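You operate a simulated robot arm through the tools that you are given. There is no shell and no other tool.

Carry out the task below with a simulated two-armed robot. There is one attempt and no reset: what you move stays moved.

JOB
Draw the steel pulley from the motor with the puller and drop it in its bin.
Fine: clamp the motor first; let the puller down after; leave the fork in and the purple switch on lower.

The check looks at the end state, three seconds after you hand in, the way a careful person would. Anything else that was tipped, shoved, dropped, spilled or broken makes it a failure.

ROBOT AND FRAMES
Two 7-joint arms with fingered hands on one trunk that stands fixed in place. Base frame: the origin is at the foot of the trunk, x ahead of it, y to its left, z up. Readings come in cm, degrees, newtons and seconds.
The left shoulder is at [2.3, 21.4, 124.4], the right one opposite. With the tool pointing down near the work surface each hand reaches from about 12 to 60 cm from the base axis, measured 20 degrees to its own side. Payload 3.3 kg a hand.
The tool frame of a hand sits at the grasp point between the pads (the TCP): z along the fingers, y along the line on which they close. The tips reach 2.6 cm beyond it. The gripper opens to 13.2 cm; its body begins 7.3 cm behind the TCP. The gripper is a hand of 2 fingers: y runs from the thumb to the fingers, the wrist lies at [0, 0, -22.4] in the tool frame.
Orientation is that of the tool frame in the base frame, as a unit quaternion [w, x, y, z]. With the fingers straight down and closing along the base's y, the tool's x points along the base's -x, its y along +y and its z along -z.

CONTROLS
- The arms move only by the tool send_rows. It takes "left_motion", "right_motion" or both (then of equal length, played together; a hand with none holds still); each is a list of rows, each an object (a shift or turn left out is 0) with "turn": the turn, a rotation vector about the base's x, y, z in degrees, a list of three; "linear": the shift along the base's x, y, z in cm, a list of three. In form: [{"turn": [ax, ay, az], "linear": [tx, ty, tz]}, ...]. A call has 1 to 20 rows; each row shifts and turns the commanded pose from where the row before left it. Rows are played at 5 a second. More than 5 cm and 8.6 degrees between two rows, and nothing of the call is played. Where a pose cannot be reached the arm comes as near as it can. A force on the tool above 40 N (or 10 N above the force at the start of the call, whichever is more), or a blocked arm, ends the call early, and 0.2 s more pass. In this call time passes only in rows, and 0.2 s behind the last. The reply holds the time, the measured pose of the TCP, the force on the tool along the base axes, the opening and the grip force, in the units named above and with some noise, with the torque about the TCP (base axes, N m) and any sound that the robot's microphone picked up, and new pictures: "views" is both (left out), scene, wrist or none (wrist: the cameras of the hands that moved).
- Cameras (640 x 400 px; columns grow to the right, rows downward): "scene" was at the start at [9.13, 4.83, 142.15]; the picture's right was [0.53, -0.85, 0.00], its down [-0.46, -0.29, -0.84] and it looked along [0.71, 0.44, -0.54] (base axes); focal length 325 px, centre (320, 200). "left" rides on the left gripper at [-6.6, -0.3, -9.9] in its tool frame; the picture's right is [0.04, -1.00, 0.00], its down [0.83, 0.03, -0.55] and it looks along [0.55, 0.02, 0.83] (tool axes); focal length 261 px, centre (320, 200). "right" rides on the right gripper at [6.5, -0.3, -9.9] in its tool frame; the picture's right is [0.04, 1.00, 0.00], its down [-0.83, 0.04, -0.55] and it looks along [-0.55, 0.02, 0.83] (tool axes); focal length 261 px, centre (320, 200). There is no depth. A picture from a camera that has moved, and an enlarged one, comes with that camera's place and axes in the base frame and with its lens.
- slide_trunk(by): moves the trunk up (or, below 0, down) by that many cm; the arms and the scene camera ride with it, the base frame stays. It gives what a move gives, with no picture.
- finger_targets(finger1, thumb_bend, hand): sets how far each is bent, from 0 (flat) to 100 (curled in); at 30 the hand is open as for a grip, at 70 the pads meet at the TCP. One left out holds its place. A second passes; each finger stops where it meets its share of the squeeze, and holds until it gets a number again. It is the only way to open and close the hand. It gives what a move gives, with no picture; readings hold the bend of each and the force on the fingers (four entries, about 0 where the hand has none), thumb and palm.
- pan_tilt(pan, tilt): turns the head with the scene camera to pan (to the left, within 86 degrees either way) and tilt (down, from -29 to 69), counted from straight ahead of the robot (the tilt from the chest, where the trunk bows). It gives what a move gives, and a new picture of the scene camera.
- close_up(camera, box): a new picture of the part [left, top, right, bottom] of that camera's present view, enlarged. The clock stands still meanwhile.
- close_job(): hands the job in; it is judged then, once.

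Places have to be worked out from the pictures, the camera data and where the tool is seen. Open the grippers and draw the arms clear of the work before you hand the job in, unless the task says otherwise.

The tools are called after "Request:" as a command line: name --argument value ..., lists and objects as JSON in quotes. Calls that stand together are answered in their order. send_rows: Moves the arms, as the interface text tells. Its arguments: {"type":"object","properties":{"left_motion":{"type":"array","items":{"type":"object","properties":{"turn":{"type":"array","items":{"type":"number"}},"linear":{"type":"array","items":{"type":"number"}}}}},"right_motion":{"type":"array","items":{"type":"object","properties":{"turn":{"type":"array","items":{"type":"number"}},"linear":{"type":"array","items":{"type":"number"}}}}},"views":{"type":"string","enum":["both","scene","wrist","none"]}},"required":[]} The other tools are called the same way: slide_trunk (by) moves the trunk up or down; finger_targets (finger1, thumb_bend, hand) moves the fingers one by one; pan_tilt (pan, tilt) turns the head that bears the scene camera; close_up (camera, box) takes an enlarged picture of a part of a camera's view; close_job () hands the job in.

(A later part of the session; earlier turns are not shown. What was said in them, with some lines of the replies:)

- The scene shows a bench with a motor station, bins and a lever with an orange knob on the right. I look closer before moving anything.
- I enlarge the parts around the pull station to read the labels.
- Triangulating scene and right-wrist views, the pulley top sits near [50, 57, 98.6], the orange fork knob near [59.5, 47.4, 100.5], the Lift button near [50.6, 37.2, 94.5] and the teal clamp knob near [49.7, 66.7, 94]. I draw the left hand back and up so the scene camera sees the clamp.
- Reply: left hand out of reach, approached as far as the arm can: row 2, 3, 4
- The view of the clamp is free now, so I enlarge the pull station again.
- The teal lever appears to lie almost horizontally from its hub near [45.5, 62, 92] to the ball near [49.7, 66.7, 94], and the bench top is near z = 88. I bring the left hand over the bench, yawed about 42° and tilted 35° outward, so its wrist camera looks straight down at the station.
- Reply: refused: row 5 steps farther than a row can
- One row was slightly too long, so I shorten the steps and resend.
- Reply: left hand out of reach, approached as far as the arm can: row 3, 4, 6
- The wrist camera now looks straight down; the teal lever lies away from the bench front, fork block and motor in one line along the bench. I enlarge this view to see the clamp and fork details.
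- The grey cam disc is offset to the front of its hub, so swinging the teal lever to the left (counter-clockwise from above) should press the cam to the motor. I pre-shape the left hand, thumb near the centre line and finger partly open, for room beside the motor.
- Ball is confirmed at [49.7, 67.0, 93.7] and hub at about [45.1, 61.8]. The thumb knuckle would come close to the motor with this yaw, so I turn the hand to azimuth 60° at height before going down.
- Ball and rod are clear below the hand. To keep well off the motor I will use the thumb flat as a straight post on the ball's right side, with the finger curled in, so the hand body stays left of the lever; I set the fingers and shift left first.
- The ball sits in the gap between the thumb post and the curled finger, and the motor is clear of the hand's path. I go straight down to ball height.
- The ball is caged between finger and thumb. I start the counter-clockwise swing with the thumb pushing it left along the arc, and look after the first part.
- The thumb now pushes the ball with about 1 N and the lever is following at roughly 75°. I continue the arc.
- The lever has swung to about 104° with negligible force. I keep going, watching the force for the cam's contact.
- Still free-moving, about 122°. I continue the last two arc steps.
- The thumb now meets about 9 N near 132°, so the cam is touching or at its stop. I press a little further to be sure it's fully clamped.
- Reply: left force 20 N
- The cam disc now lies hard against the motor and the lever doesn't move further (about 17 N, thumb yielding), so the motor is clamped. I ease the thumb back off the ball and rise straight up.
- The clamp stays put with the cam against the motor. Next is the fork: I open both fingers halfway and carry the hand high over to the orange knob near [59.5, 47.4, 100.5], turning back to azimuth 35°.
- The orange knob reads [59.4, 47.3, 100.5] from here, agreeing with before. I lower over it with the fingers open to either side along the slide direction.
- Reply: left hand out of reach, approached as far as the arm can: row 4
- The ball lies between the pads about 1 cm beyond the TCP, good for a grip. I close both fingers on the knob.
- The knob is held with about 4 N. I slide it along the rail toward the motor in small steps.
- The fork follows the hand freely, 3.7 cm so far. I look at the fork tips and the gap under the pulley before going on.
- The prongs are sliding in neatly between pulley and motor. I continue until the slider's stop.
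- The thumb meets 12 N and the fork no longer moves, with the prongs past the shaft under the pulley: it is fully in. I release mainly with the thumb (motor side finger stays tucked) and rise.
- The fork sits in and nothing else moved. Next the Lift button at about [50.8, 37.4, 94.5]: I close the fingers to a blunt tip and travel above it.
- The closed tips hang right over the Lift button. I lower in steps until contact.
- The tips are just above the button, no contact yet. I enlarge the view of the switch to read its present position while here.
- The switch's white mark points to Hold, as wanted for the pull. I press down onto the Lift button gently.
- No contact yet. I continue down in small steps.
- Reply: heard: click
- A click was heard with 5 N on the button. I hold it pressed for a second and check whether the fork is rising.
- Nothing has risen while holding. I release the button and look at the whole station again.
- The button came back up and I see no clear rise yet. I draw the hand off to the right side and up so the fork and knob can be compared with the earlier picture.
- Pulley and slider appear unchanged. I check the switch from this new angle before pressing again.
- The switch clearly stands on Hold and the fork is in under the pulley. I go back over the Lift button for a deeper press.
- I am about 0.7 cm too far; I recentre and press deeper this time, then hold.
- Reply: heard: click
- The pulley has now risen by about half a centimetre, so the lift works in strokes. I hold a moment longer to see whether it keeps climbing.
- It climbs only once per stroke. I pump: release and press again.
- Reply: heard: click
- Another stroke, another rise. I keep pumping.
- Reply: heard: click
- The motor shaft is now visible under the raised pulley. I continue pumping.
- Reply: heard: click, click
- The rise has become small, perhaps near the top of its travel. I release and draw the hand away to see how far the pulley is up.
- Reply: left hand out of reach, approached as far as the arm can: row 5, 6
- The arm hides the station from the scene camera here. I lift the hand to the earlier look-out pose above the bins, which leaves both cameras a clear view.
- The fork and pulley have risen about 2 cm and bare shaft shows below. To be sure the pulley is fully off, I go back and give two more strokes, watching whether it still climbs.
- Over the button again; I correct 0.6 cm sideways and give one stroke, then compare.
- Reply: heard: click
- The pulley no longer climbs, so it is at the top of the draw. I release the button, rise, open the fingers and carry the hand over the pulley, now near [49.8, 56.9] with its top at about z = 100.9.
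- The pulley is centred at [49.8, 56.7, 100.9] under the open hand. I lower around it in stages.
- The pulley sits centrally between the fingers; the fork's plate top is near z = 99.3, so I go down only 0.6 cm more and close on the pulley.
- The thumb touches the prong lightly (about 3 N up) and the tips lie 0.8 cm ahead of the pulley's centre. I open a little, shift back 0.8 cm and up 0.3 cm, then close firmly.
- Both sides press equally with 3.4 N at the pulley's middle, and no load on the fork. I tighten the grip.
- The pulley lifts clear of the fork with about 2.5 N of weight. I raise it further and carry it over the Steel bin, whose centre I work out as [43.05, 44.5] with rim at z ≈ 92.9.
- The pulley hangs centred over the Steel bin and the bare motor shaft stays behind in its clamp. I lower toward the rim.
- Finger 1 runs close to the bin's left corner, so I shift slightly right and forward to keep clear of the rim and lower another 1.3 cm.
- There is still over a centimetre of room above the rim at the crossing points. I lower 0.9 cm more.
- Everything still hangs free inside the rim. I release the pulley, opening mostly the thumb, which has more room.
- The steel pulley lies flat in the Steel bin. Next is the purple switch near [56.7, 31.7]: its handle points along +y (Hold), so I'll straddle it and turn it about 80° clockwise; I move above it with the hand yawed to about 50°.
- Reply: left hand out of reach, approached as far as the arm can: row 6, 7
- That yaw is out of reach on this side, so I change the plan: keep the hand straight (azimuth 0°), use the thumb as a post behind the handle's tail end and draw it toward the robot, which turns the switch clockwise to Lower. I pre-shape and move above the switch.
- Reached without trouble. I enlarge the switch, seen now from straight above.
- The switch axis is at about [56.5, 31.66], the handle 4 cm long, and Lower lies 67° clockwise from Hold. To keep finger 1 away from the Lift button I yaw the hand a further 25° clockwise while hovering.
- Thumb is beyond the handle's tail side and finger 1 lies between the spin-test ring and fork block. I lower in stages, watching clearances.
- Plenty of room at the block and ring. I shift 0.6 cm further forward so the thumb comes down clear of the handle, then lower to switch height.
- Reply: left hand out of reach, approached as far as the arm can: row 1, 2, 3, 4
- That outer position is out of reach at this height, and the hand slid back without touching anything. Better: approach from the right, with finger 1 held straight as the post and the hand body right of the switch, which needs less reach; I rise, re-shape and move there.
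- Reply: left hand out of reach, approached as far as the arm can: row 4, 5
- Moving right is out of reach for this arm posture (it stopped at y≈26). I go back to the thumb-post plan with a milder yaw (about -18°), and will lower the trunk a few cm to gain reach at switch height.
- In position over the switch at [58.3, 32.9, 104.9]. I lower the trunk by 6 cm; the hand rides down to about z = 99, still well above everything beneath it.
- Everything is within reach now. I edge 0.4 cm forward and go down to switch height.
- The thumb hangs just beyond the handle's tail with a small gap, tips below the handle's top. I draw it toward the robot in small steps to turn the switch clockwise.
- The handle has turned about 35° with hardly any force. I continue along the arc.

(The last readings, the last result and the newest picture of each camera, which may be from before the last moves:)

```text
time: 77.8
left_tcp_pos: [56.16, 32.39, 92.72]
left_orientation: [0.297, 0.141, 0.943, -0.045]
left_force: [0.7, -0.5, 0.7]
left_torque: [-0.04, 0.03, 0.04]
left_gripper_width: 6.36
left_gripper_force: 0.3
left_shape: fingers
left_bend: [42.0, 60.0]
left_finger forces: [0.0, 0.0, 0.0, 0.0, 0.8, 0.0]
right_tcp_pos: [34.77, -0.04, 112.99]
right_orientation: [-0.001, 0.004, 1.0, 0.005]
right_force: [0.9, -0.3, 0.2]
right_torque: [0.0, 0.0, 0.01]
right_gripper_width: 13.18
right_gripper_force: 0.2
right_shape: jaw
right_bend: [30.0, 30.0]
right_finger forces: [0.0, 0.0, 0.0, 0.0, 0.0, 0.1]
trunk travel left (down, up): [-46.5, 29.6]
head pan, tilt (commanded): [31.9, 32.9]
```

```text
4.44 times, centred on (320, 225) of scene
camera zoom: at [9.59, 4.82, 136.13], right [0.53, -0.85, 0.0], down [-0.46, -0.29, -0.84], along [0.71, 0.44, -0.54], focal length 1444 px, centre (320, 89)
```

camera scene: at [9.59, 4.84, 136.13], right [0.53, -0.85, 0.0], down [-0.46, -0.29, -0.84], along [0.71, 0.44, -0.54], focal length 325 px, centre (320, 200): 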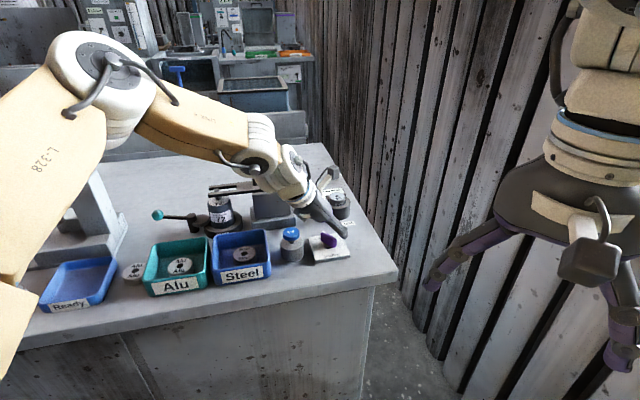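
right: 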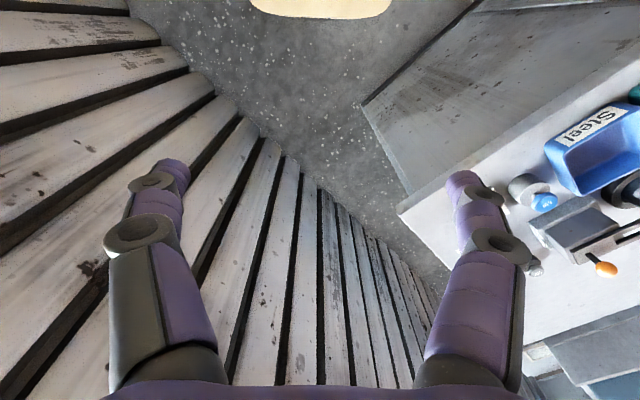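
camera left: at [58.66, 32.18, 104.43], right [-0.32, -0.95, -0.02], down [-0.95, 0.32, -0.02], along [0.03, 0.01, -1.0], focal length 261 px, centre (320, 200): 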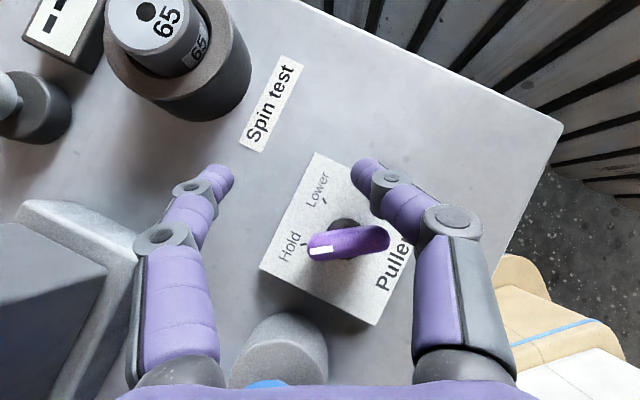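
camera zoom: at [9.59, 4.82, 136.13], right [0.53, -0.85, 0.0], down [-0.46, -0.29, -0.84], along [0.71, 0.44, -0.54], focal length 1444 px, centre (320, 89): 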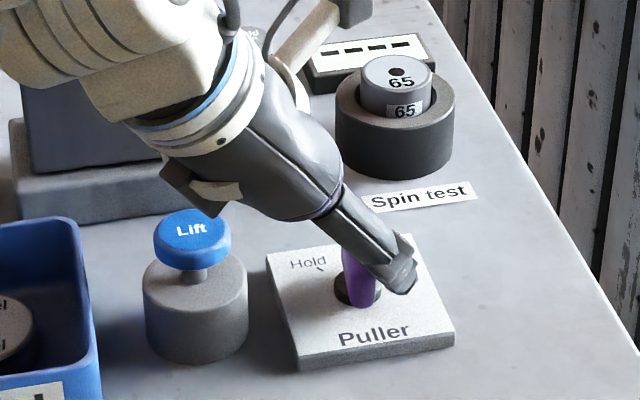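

About 43° done, 24° to go; the tail now has to move mainly leftward (+y). I push it that way with short steps, which also keeps finger 1 off the Lift button.

Request:
send_rows --left_motion '[{"linear": [-0.25, 0.2, 0]}, {"linear": [-0.15, 0.25, 0]}]' --views "wrist"

Request:
close_up --camera "left" --box '[160, 130, 480, 330]'

```text
time: 78.4
left_tcp_pos: [55.73, 32.94, 92.61]
left_orientation: [0.297, 0.14, 0.944, -0.045]
left_force: [-0.8, -1.4, 0.5]
left_torque: [-0.05, 0.02, 0.0]
left_gripper_width: 6.43
left_gripper_force: 1.5
left_shape: fingers
left_bend: [42.0, 60.0]
left_finger forces: [0.0, 0.0, 0.0, 0.0, 1.9, 0.1]
right_tcp_pos: [34.73, -0.31, 113.04]
right_orientation: [-0.001, 0.003, 1.0, 0.004]
right_force: [1.1, 0.5, -0.7]
right_torque: [-0.01, 0.02, -0.02]
right_gripper_width: 13.2
right_gripper_force: 0.0
right_shape: jaw
right_bend: [30.0, 30.0]
right_finger forces: [0.1, 0.0, 0.0, 0.1, 0.0, 0.0]
trunk travel left (down, up): [-46.5, 29.6]
head pan, tilt (commanded): [31.9, 32.9]
camera left: at [55.34, 32.65, 104.46], right [-0.32, -0.95, -0.02], down [-0.95, 0.32, -0.02], along [0.03, 0.01, -1.0], focal length 261 px, centre (320, 200)
```

left: 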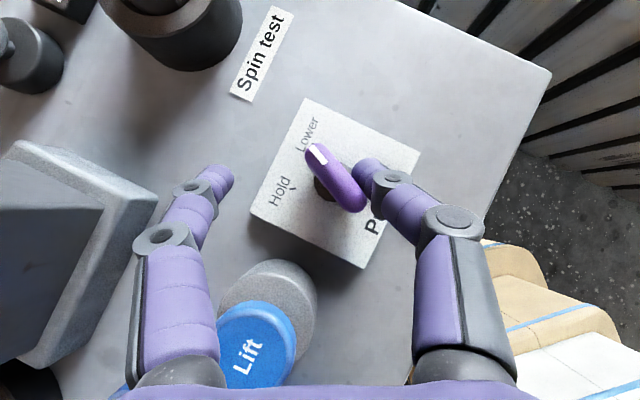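

```text
2.00 times, centred on (320, 230) of left
camera zoom: at [55.34, 32.65, 104.46], right [-0.32, -0.95, -0.02], down [-0.95, 0.32, -0.02], along [0.03, 0.01, -1.0], focal length 521 px, centre (320, 140)
```

zoom: 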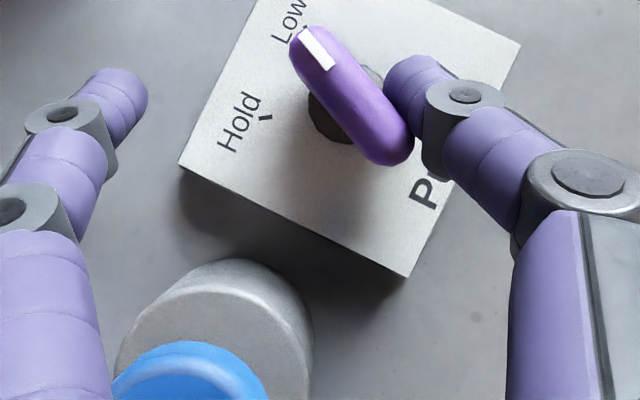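

The white mark is close to Lower, a few degrees short. One more small push to the left.

Request:
send_rows --left_motion '[{"linear": [-0.05, 0.3, 0]}, {"linear": [-0.05, 0.3, 0]}]' --views "none"

Request:
close_up --camera "left" --box '[160, 100, 480, 300]'

Request:
close_up --camera "scene" --box '[190, 170, 350, 270]'

```text
time: 79.0
left_tcp_pos: [55.6, 33.67, 92.66]
left_orientation: [0.297, 0.141, 0.943, -0.045]
left_force: [2.0, -4.3, -0.4]
left_torque: [-0.06, 0.02, 0.06]
left_gripper_width: 6.82
left_gripper_force: 2.2
left_shape: fingers
left_bend: [42.0, 58.0]
left_finger forces: [0.0, 0.1, 0.0, 0.0, 4.8, 0.0]
right_tcp_pos: [34.79, -0.29, 112.99]
right_orientation: [0.0, 0.002, 1.0, 0.004]
right_force: [-0.1, -0.1, 0.0]
right_torque: [-0.01, 0.01, 0.01]
right_gripper_width: 13.19
right_gripper_force: 0.1
right_shape: jaw
right_bend: [30.0, 30.0]
right_finger forces: [0.0, 0.0, 0.0, 0.0, 0.1, 0.1]
trunk travel left (down, up): [-46.5, 29.6]
head pan, tilt (commanded): [31.9, 32.9]
```

```text
2.00 times, centred on (320, 200) of left
camera zoom: at [55.2, 33.26, 104.49], right [-0.32, -0.95, -0.02], down [-0.95, 0.33, -0.03], along [0.03, 0.01, -1.0], focal length 521 px, centre (320, 200)
```

zoom: 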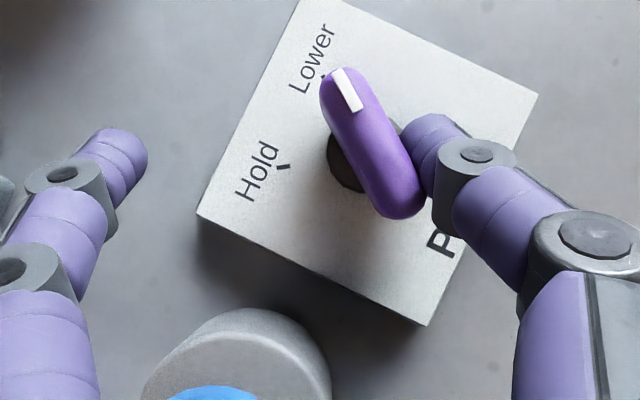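

```text
4.00 times, centred on (270, 220) of scene
camera zoom: at [9.6, 4.75, 136.13], right [0.53, -0.85, 0.0], down [-0.46, -0.29, -0.84], along [0.71, 0.44, -0.54], focal length 1299 px, centre (520, 120)
```

zoom: 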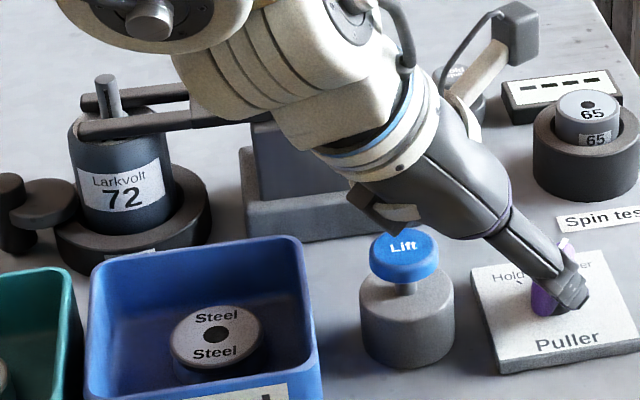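

The fork has come down onto the motor and the switch is at its stop on Lower. I back the thumb off to the right and rise straight up.

Request:
send_rows --left_motion '[{"linear": [0.2, -0.5, 0]}, {"linear": [0.2, -0.5, 0]}, {"linear": [0, 0, 2]}, {"linear": [0, 0, 3]}, {"linear": [0, 0, 4]}, {"linear": [0, 0, 4]}]' --views "both"

Request:
close_up --camera "left" --box '[220, 130, 440, 300]'

```text
time: 80.4
left_tcp_pos: [55.94, 32.67, 105.3]
left_orientation: [0.296, 0.141, 0.944, -0.045]
left_force: [-0.3, 0.2, 0.4]
left_torque: [-0.01, -0.01, 0.0]
left_gripper_width: 6.37
left_gripper_force: 0.1
left_shape: fingers
left_bend: [42.0, 60.0]
left_finger forces: [0.0, 0.1, 0.0, 0.0, 0.0, 0.0]
right_tcp_pos: [34.72, -0.1, 113.03]
right_orientation: [0.0, 0.004, 1.0, 0.004]
right_force: [-0.4, 0.9, -0.4]
right_torque: [-0.03, 0.0, -0.01]
right_gripper_width: 13.21
right_gripper_force: 0.0
right_shape: jaw
right_bend: [30.0, 30.0]
right_finger forces: [0.1, 0.1, 0.0, 0.0, 0.0, 0.0]
trunk travel left (down, up): [-46.5, 29.6]
head pan, tilt (commanded): [31.9, 32.9]
camera scene: at [9.55, 4.81, 136.13], right [0.53, -0.85, 0.0], down [-0.46, -0.29, -0.84], along [0.71, 0.44, -0.54], focal length 325 px, centre (320, 200)
camera left: at [55.57, 32.43, 117.19], right [-0.32, -0.95, -0.02], down [-0.95, 0.32, -0.02], along [0.03, 0.01, -1.0], focal length 261 px, centre (320, 200)
```

scene: 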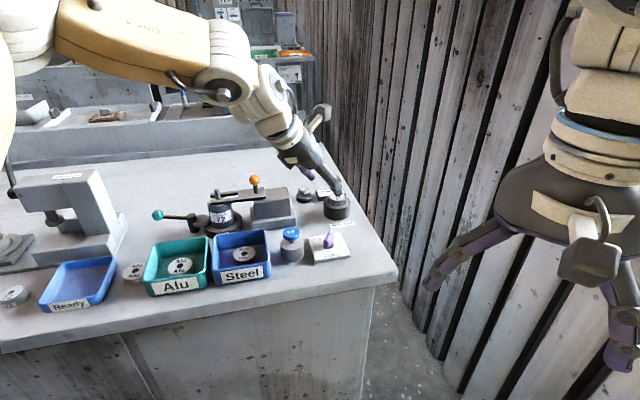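
left: 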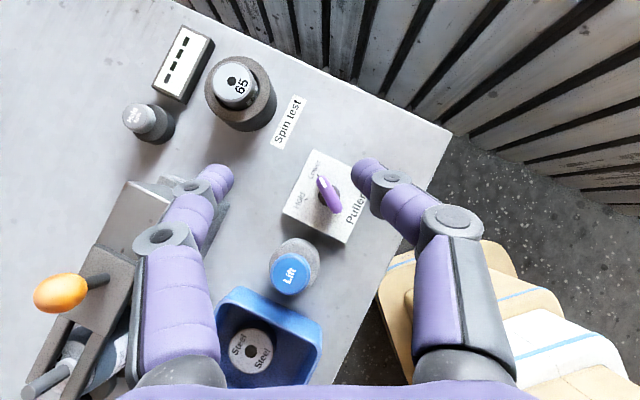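

```text
2.35 times, centred on (330, 215) of left
camera zoom: at [55.57, 32.43, 117.19], right [-0.32, -0.95, -0.02], down [-0.95, 0.32, -0.02], along [0.03, 0.01, -1.0], focal length 613 px, centre (296, 165)
```

zoom: 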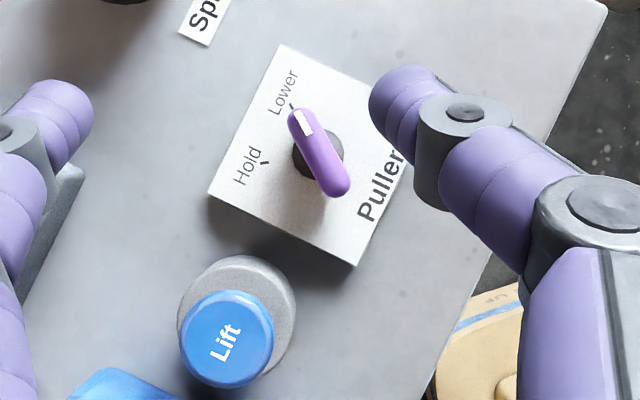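

The white mark stands on Lower. I rise further, draw the left arm back from the bench and open the hand, then inspect everything.

Request:
send_rows --left_motion '[{"linear": [-2, 0, 4], "turn": [0, 0, 6]}, {"linear": [-2, 0.5, 4], "turn": [0, 0, 6]}, {"linear": [-2, 0.5, 4], "turn": [0, 0, 6]}, {"linear": [-4, 1, 1]}, {"linear": [-4.5, 1, 0]}, {"linear": [-4.5, 1, 0]}, {"linear": [-4.5, 1, 0]}, {"linear": [-4, 1, 0]}]' --views "none"

Request:
finger_targets --hand "left" --thumb_bend 30 --finger1 30

Request:
send_rows --left_motion '[{"linear": [0, 0, 0]}]' --views "both"

Request:
close_up --camera "scene" --box '[140, 160, 380, 300]'

```text
time: 82.2
left_tcp_pos: [28.47, 38.69, 118.56]
left_orientation: [0.302, -0.009, 0.953, 0.002]
left_force: [-0.7, 0.8, -0.9]
left_torque: [0.02, 0.0, 0.0]
left_gripper_width: 6.38
left_gripper_force: 0.0
left_shape: fingers
left_bend: [42.0, 60.0]
left_finger forces: [0.0, 0.1, 0.0, 0.1, 0.1, 0.1]
right_tcp_pos: [34.68, -0.14, 113.05]
right_orientation: [0.001, 0.003, 1.0, 0.004]
right_force: [-0.2, -0.7, 1.0]
right_torque: [-0.03, 0.02, 0.03]
right_gripper_width: 13.18
right_gripper_force: 0.1
right_shape: jaw
right_bend: [30.0, 30.0]
right_finger forces: [0.1, 0.1, 0.1, 0.0, 0.0, 0.1]
trunk travel left (down, up): [-46.5, 29.6]
head pan, tilt (commanded): [31.9, 32.9]
```

```text
time: 83.2
left_tcp_pos: [28.63, 38.66, 118.44]
left_orientation: [0.301, -0.009, 0.954, 0.003]
left_force: [-0.2, 0.6, -0.3]
left_torque: [0.01, -0.02, -0.02]
left_gripper_width: 13.31
left_gripper_force: 0.1
left_shape: fingers
left_bend: [30.0, 30.0]
left_finger forces: [0.1, 0.0, 0.0, 0.1, 0.0, 0.0]
right_tcp_pos: [34.67, -0.06, 113.02]
right_orientation: [0.0, 0.004, 1.0, 0.004]
right_force: [-0.8, 0.0, 0.7]
right_torque: [0.01, 0.0, 0.03]
right_gripper_width: 13.19
right_gripper_force: 0.1
right_shape: jaw
right_bend: [30.0, 30.0]
right_finger forces: [0.0, 0.0, 0.1, 0.0, 0.0, 0.0]
trunk travel left (down, up): [-46.5, 29.6]
head pan, tilt (commanded): [31.9, 32.9]
```

```text
time: 83.6
left_tcp_pos: [28.62, 38.61, 118.5]
left_orientation: [0.301, -0.009, 0.954, 0.003]
left_force: [-0.7, -0.8, 0.4]
left_torque: [0.03, -0.01, -0.04]
left_gripper_width: 13.31
left_gripper_force: 0.0
left_shape: fingers
left_bend: [30.0, 30.0]
left_finger forces: [0.0, 0.0, 0.0, 0.1, 0.0, 0.1]
right_tcp_pos: [34.82, -0.11, 113.08]
right_orientation: [-0.001, 0.003, 1.0, 0.005]
right_force: [0.0, 0.2, 0.1]
right_torque: [0.03, 0.05, -0.01]
right_gripper_width: 13.21
right_gripper_force: 0.1
right_shape: jaw
right_bend: [30.0, 30.0]
right_finger forces: [0.1, 0.0, 0.1, 0.0, 0.0, 0.1]
trunk travel left (down, up): [-46.5, 29.6]
head pan, tilt (commanded): [31.9, 32.9]
camera scene: at [9.57, 4.83, 136.13], right [0.53, -0.85, 0.0], down [-0.46, -0.29, -0.84], along [0.71, 0.44, -0.54], focal length 325 px, centre (320, 200)
camera left: at [28.26, 38.24, 130.3], right [-0.02, -1.0, -0.02], down [-1.0, 0.02, -0.02], along [0.02, 0.02, -1.0], focal length 261 px, centre (320, 200)
```

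scene: 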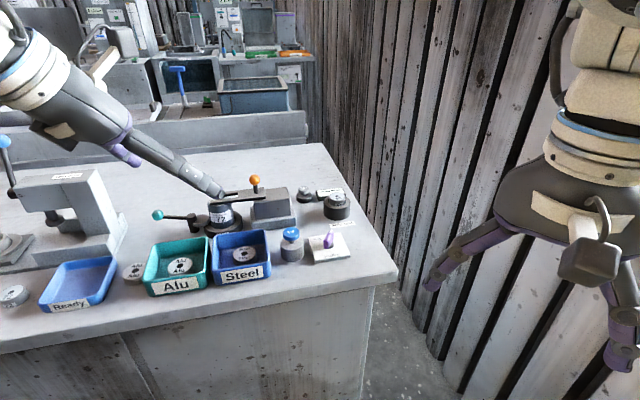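
left: 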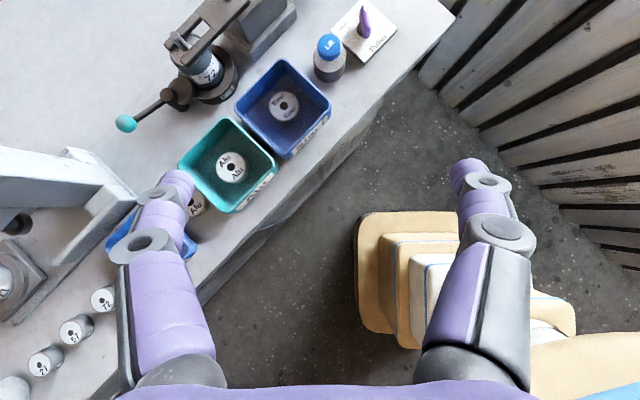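

```text
2.67 times, centred on (260, 230) of scene
camera zoom: at [9.57, 4.83, 136.13], right [0.53, -0.85, 0.0], down [-0.46, -0.29, -0.84], along [0.71, 0.44, -0.54], focal length 866 px, centre (480, 120)
```

zoom: 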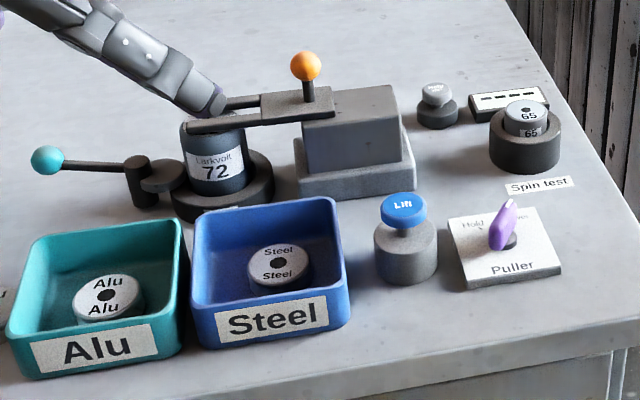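

Everything looks in order: pulley flat in the Steel bin, clamp on, fork in, switch on Lower. I raise the trunk back, which also lifts the hands clear, and compare the fork's height with the picture before lifting.

Request:
slide_trunk --by 6

Request:
send_rows --left_motion '[{"linear": [-2, 1, 1], "turn": [0, 7, 0]}, {"linear": [-2, 1, 1], "turn": [0, 7, 0]}, {"linear": [-2, 0, 0], "turn": [0, 7, 0]}, {"linear": [0, 0, 0], "turn": [0, 7, 0]}, {"linear": [0, 0, 0], "turn": [0, 7, 0]}]' --views "both"

Request:
close_up --camera "scene" --box '[195, 185, 355, 285]'

Request:
close_up --camera "scene" --box '[120, 190, 300, 320]'

```text
time: 84.6
left_tcp_pos: [28.53, 38.6, 124.51]
left_orientation: [0.301, -0.009, 0.954, 0.002]
left_force: [-1.2, -0.3, -0.5]
left_torque: [0.01, -0.01, 0.0]
left_gripper_width: 13.3
left_gripper_force: 0.1
left_shape: fingers
left_bend: [30.0, 30.0]
left_finger forces: [0.1, 0.0, 0.0, 0.1, 0.1, 0.0]
right_tcp_pos: [34.78, -0.12, 119.04]
right_orientation: [0.001, 0.003, 1.0, 0.005]
right_force: [0.5, 0.0, -0.7]
right_torque: [0.02, 0.01, 0.02]
right_gripper_width: 13.19
right_gripper_force: 0.1
right_shape: jaw
right_bend: [30.0, 30.0]
right_finger forces: [0.0, 0.0, 0.1, 0.1, 0.0, 0.0]
trunk travel left (down, up): [-52.5, 23.6]
head pan, tilt (commanded): [31.9, 32.9]
```

```text
time: 85.8
left_tcp_pos: [22.74, 40.35, 125.06]
left_orientation: [0.0, -0.008, 1.0, 0.004]
left_force: [-0.6, 0.0, -0.1]
left_torque: [-0.02, 0.0, 0.0]
left_gripper_width: 13.31
left_gripper_force: 0.0
left_shape: fingers
left_bend: [30.0, 30.0]
left_finger forces: [0.0, 0.0, 0.0, 0.1, 0.1, 0.0]
left hand out of reach, approached as far as the arm can: row 5
right_tcp_pos: [34.8, -0.17, 119.06]
right_orientation: [0.0, 0.003, 1.0, 0.005]
right_force: [0.5, 0.7, 0.2]
right_torque: [0.0, 0.0, -0.02]
right_gripper_width: 13.2
right_gripper_force: 0.1
right_shape: jaw
right_bend: [30.0, 30.0]
right_finger forces: [0.1, 0.0, 0.1, 0.1, 0.0, 0.0]
trunk travel left (down, up): [-52.5, 23.6]
head pan, tilt (commanded): [31.9, 32.9]
camera scene: at [9.18, 4.83, 142.14], right [0.53, -0.85, 0.0], down [-0.46, -0.29, -0.84], along [0.71, 0.44, -0.54], focal length 325 px, centre (320, 200)
camera left: at [29.14, 39.91, 134.96], right [-0.03, -1.0, -0.01], down [-0.83, 0.02, 0.55], along [-0.55, 0.02, -0.83], focal length 261 px, centre (320, 200)
```

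scene: 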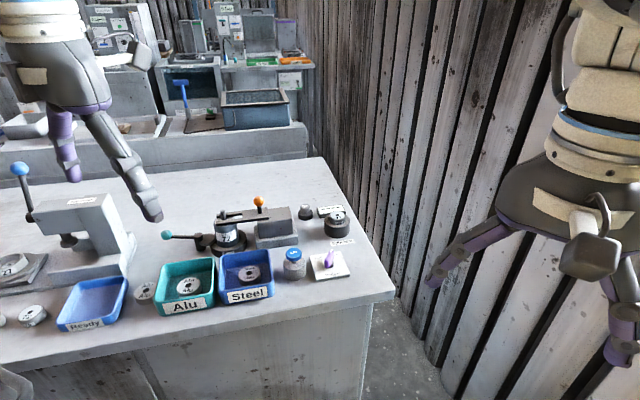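
left: 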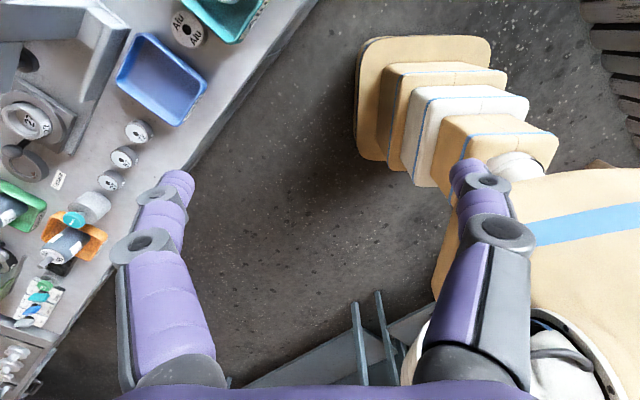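

```text
4.00 times, centred on (275, 235) of scene
camera zoom: at [9.18, 4.83, 142.14], right [0.53, -0.85, 0.0], down [-0.46, -0.29, -0.84], along [0.71, 0.44, -0.54], focal length 1299 px, centre (500, 60)
```

zoom: 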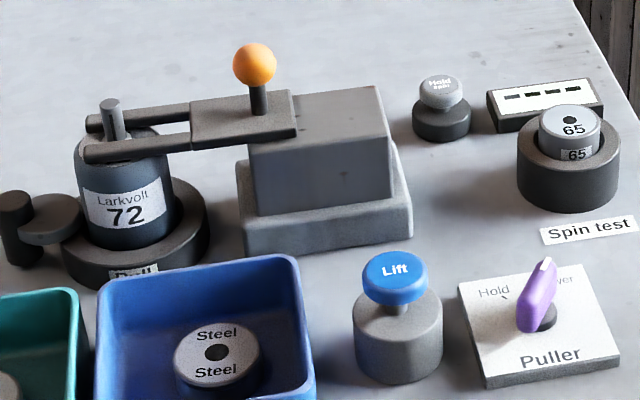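

```text
3.08 times, centred on (210, 255) of scene
camera zoom: at [9.18, 4.83, 142.14], right [0.53, -0.85, 0.0], down [-0.46, -0.29, -0.84], along [0.71, 0.44, -0.54], focal length 999 px, centre (658, 31)
```

zoom: 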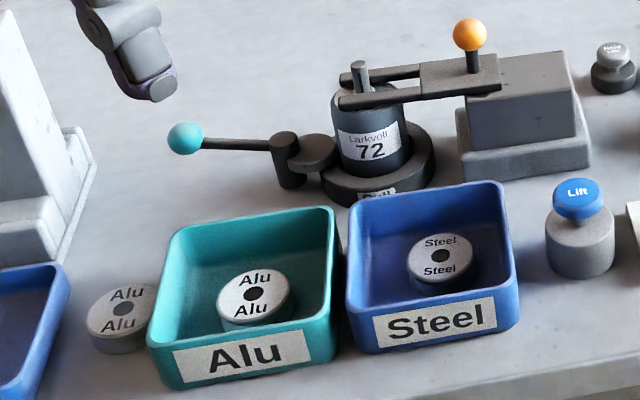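

The fork is back at its unlifted height (knob at the same pixel as before), prongs still around the shaft, motor clamped, pulley flat in the Steel bin, switch on Lower, and nothing else has shifted. Both hands are open and clear, so I hand the job in.

Request:
close_job

```text
The job is handed in.
```

I drew the steel pulley off the motor with the puller and put it in the Steel bin, where it lies flat. I handed the job in and have not seen the check's result.

- **Clamp:** I swung the teal lever round until its cam pressed hard against the motor. The motor is still clamped.
- **Pull:** I slid the fork in under the pulley until it stopped, then pressed the Lift button repeatedly until the pulley stopped rising and came off the shaft.
- **Puller:** I turned the purple switch to Lower and left it there. The fork came back down to where it was before lifting and is still in around the shaft.

In the last pictures nothing else on the bench looked moved. Both hands are open and clear of the work.
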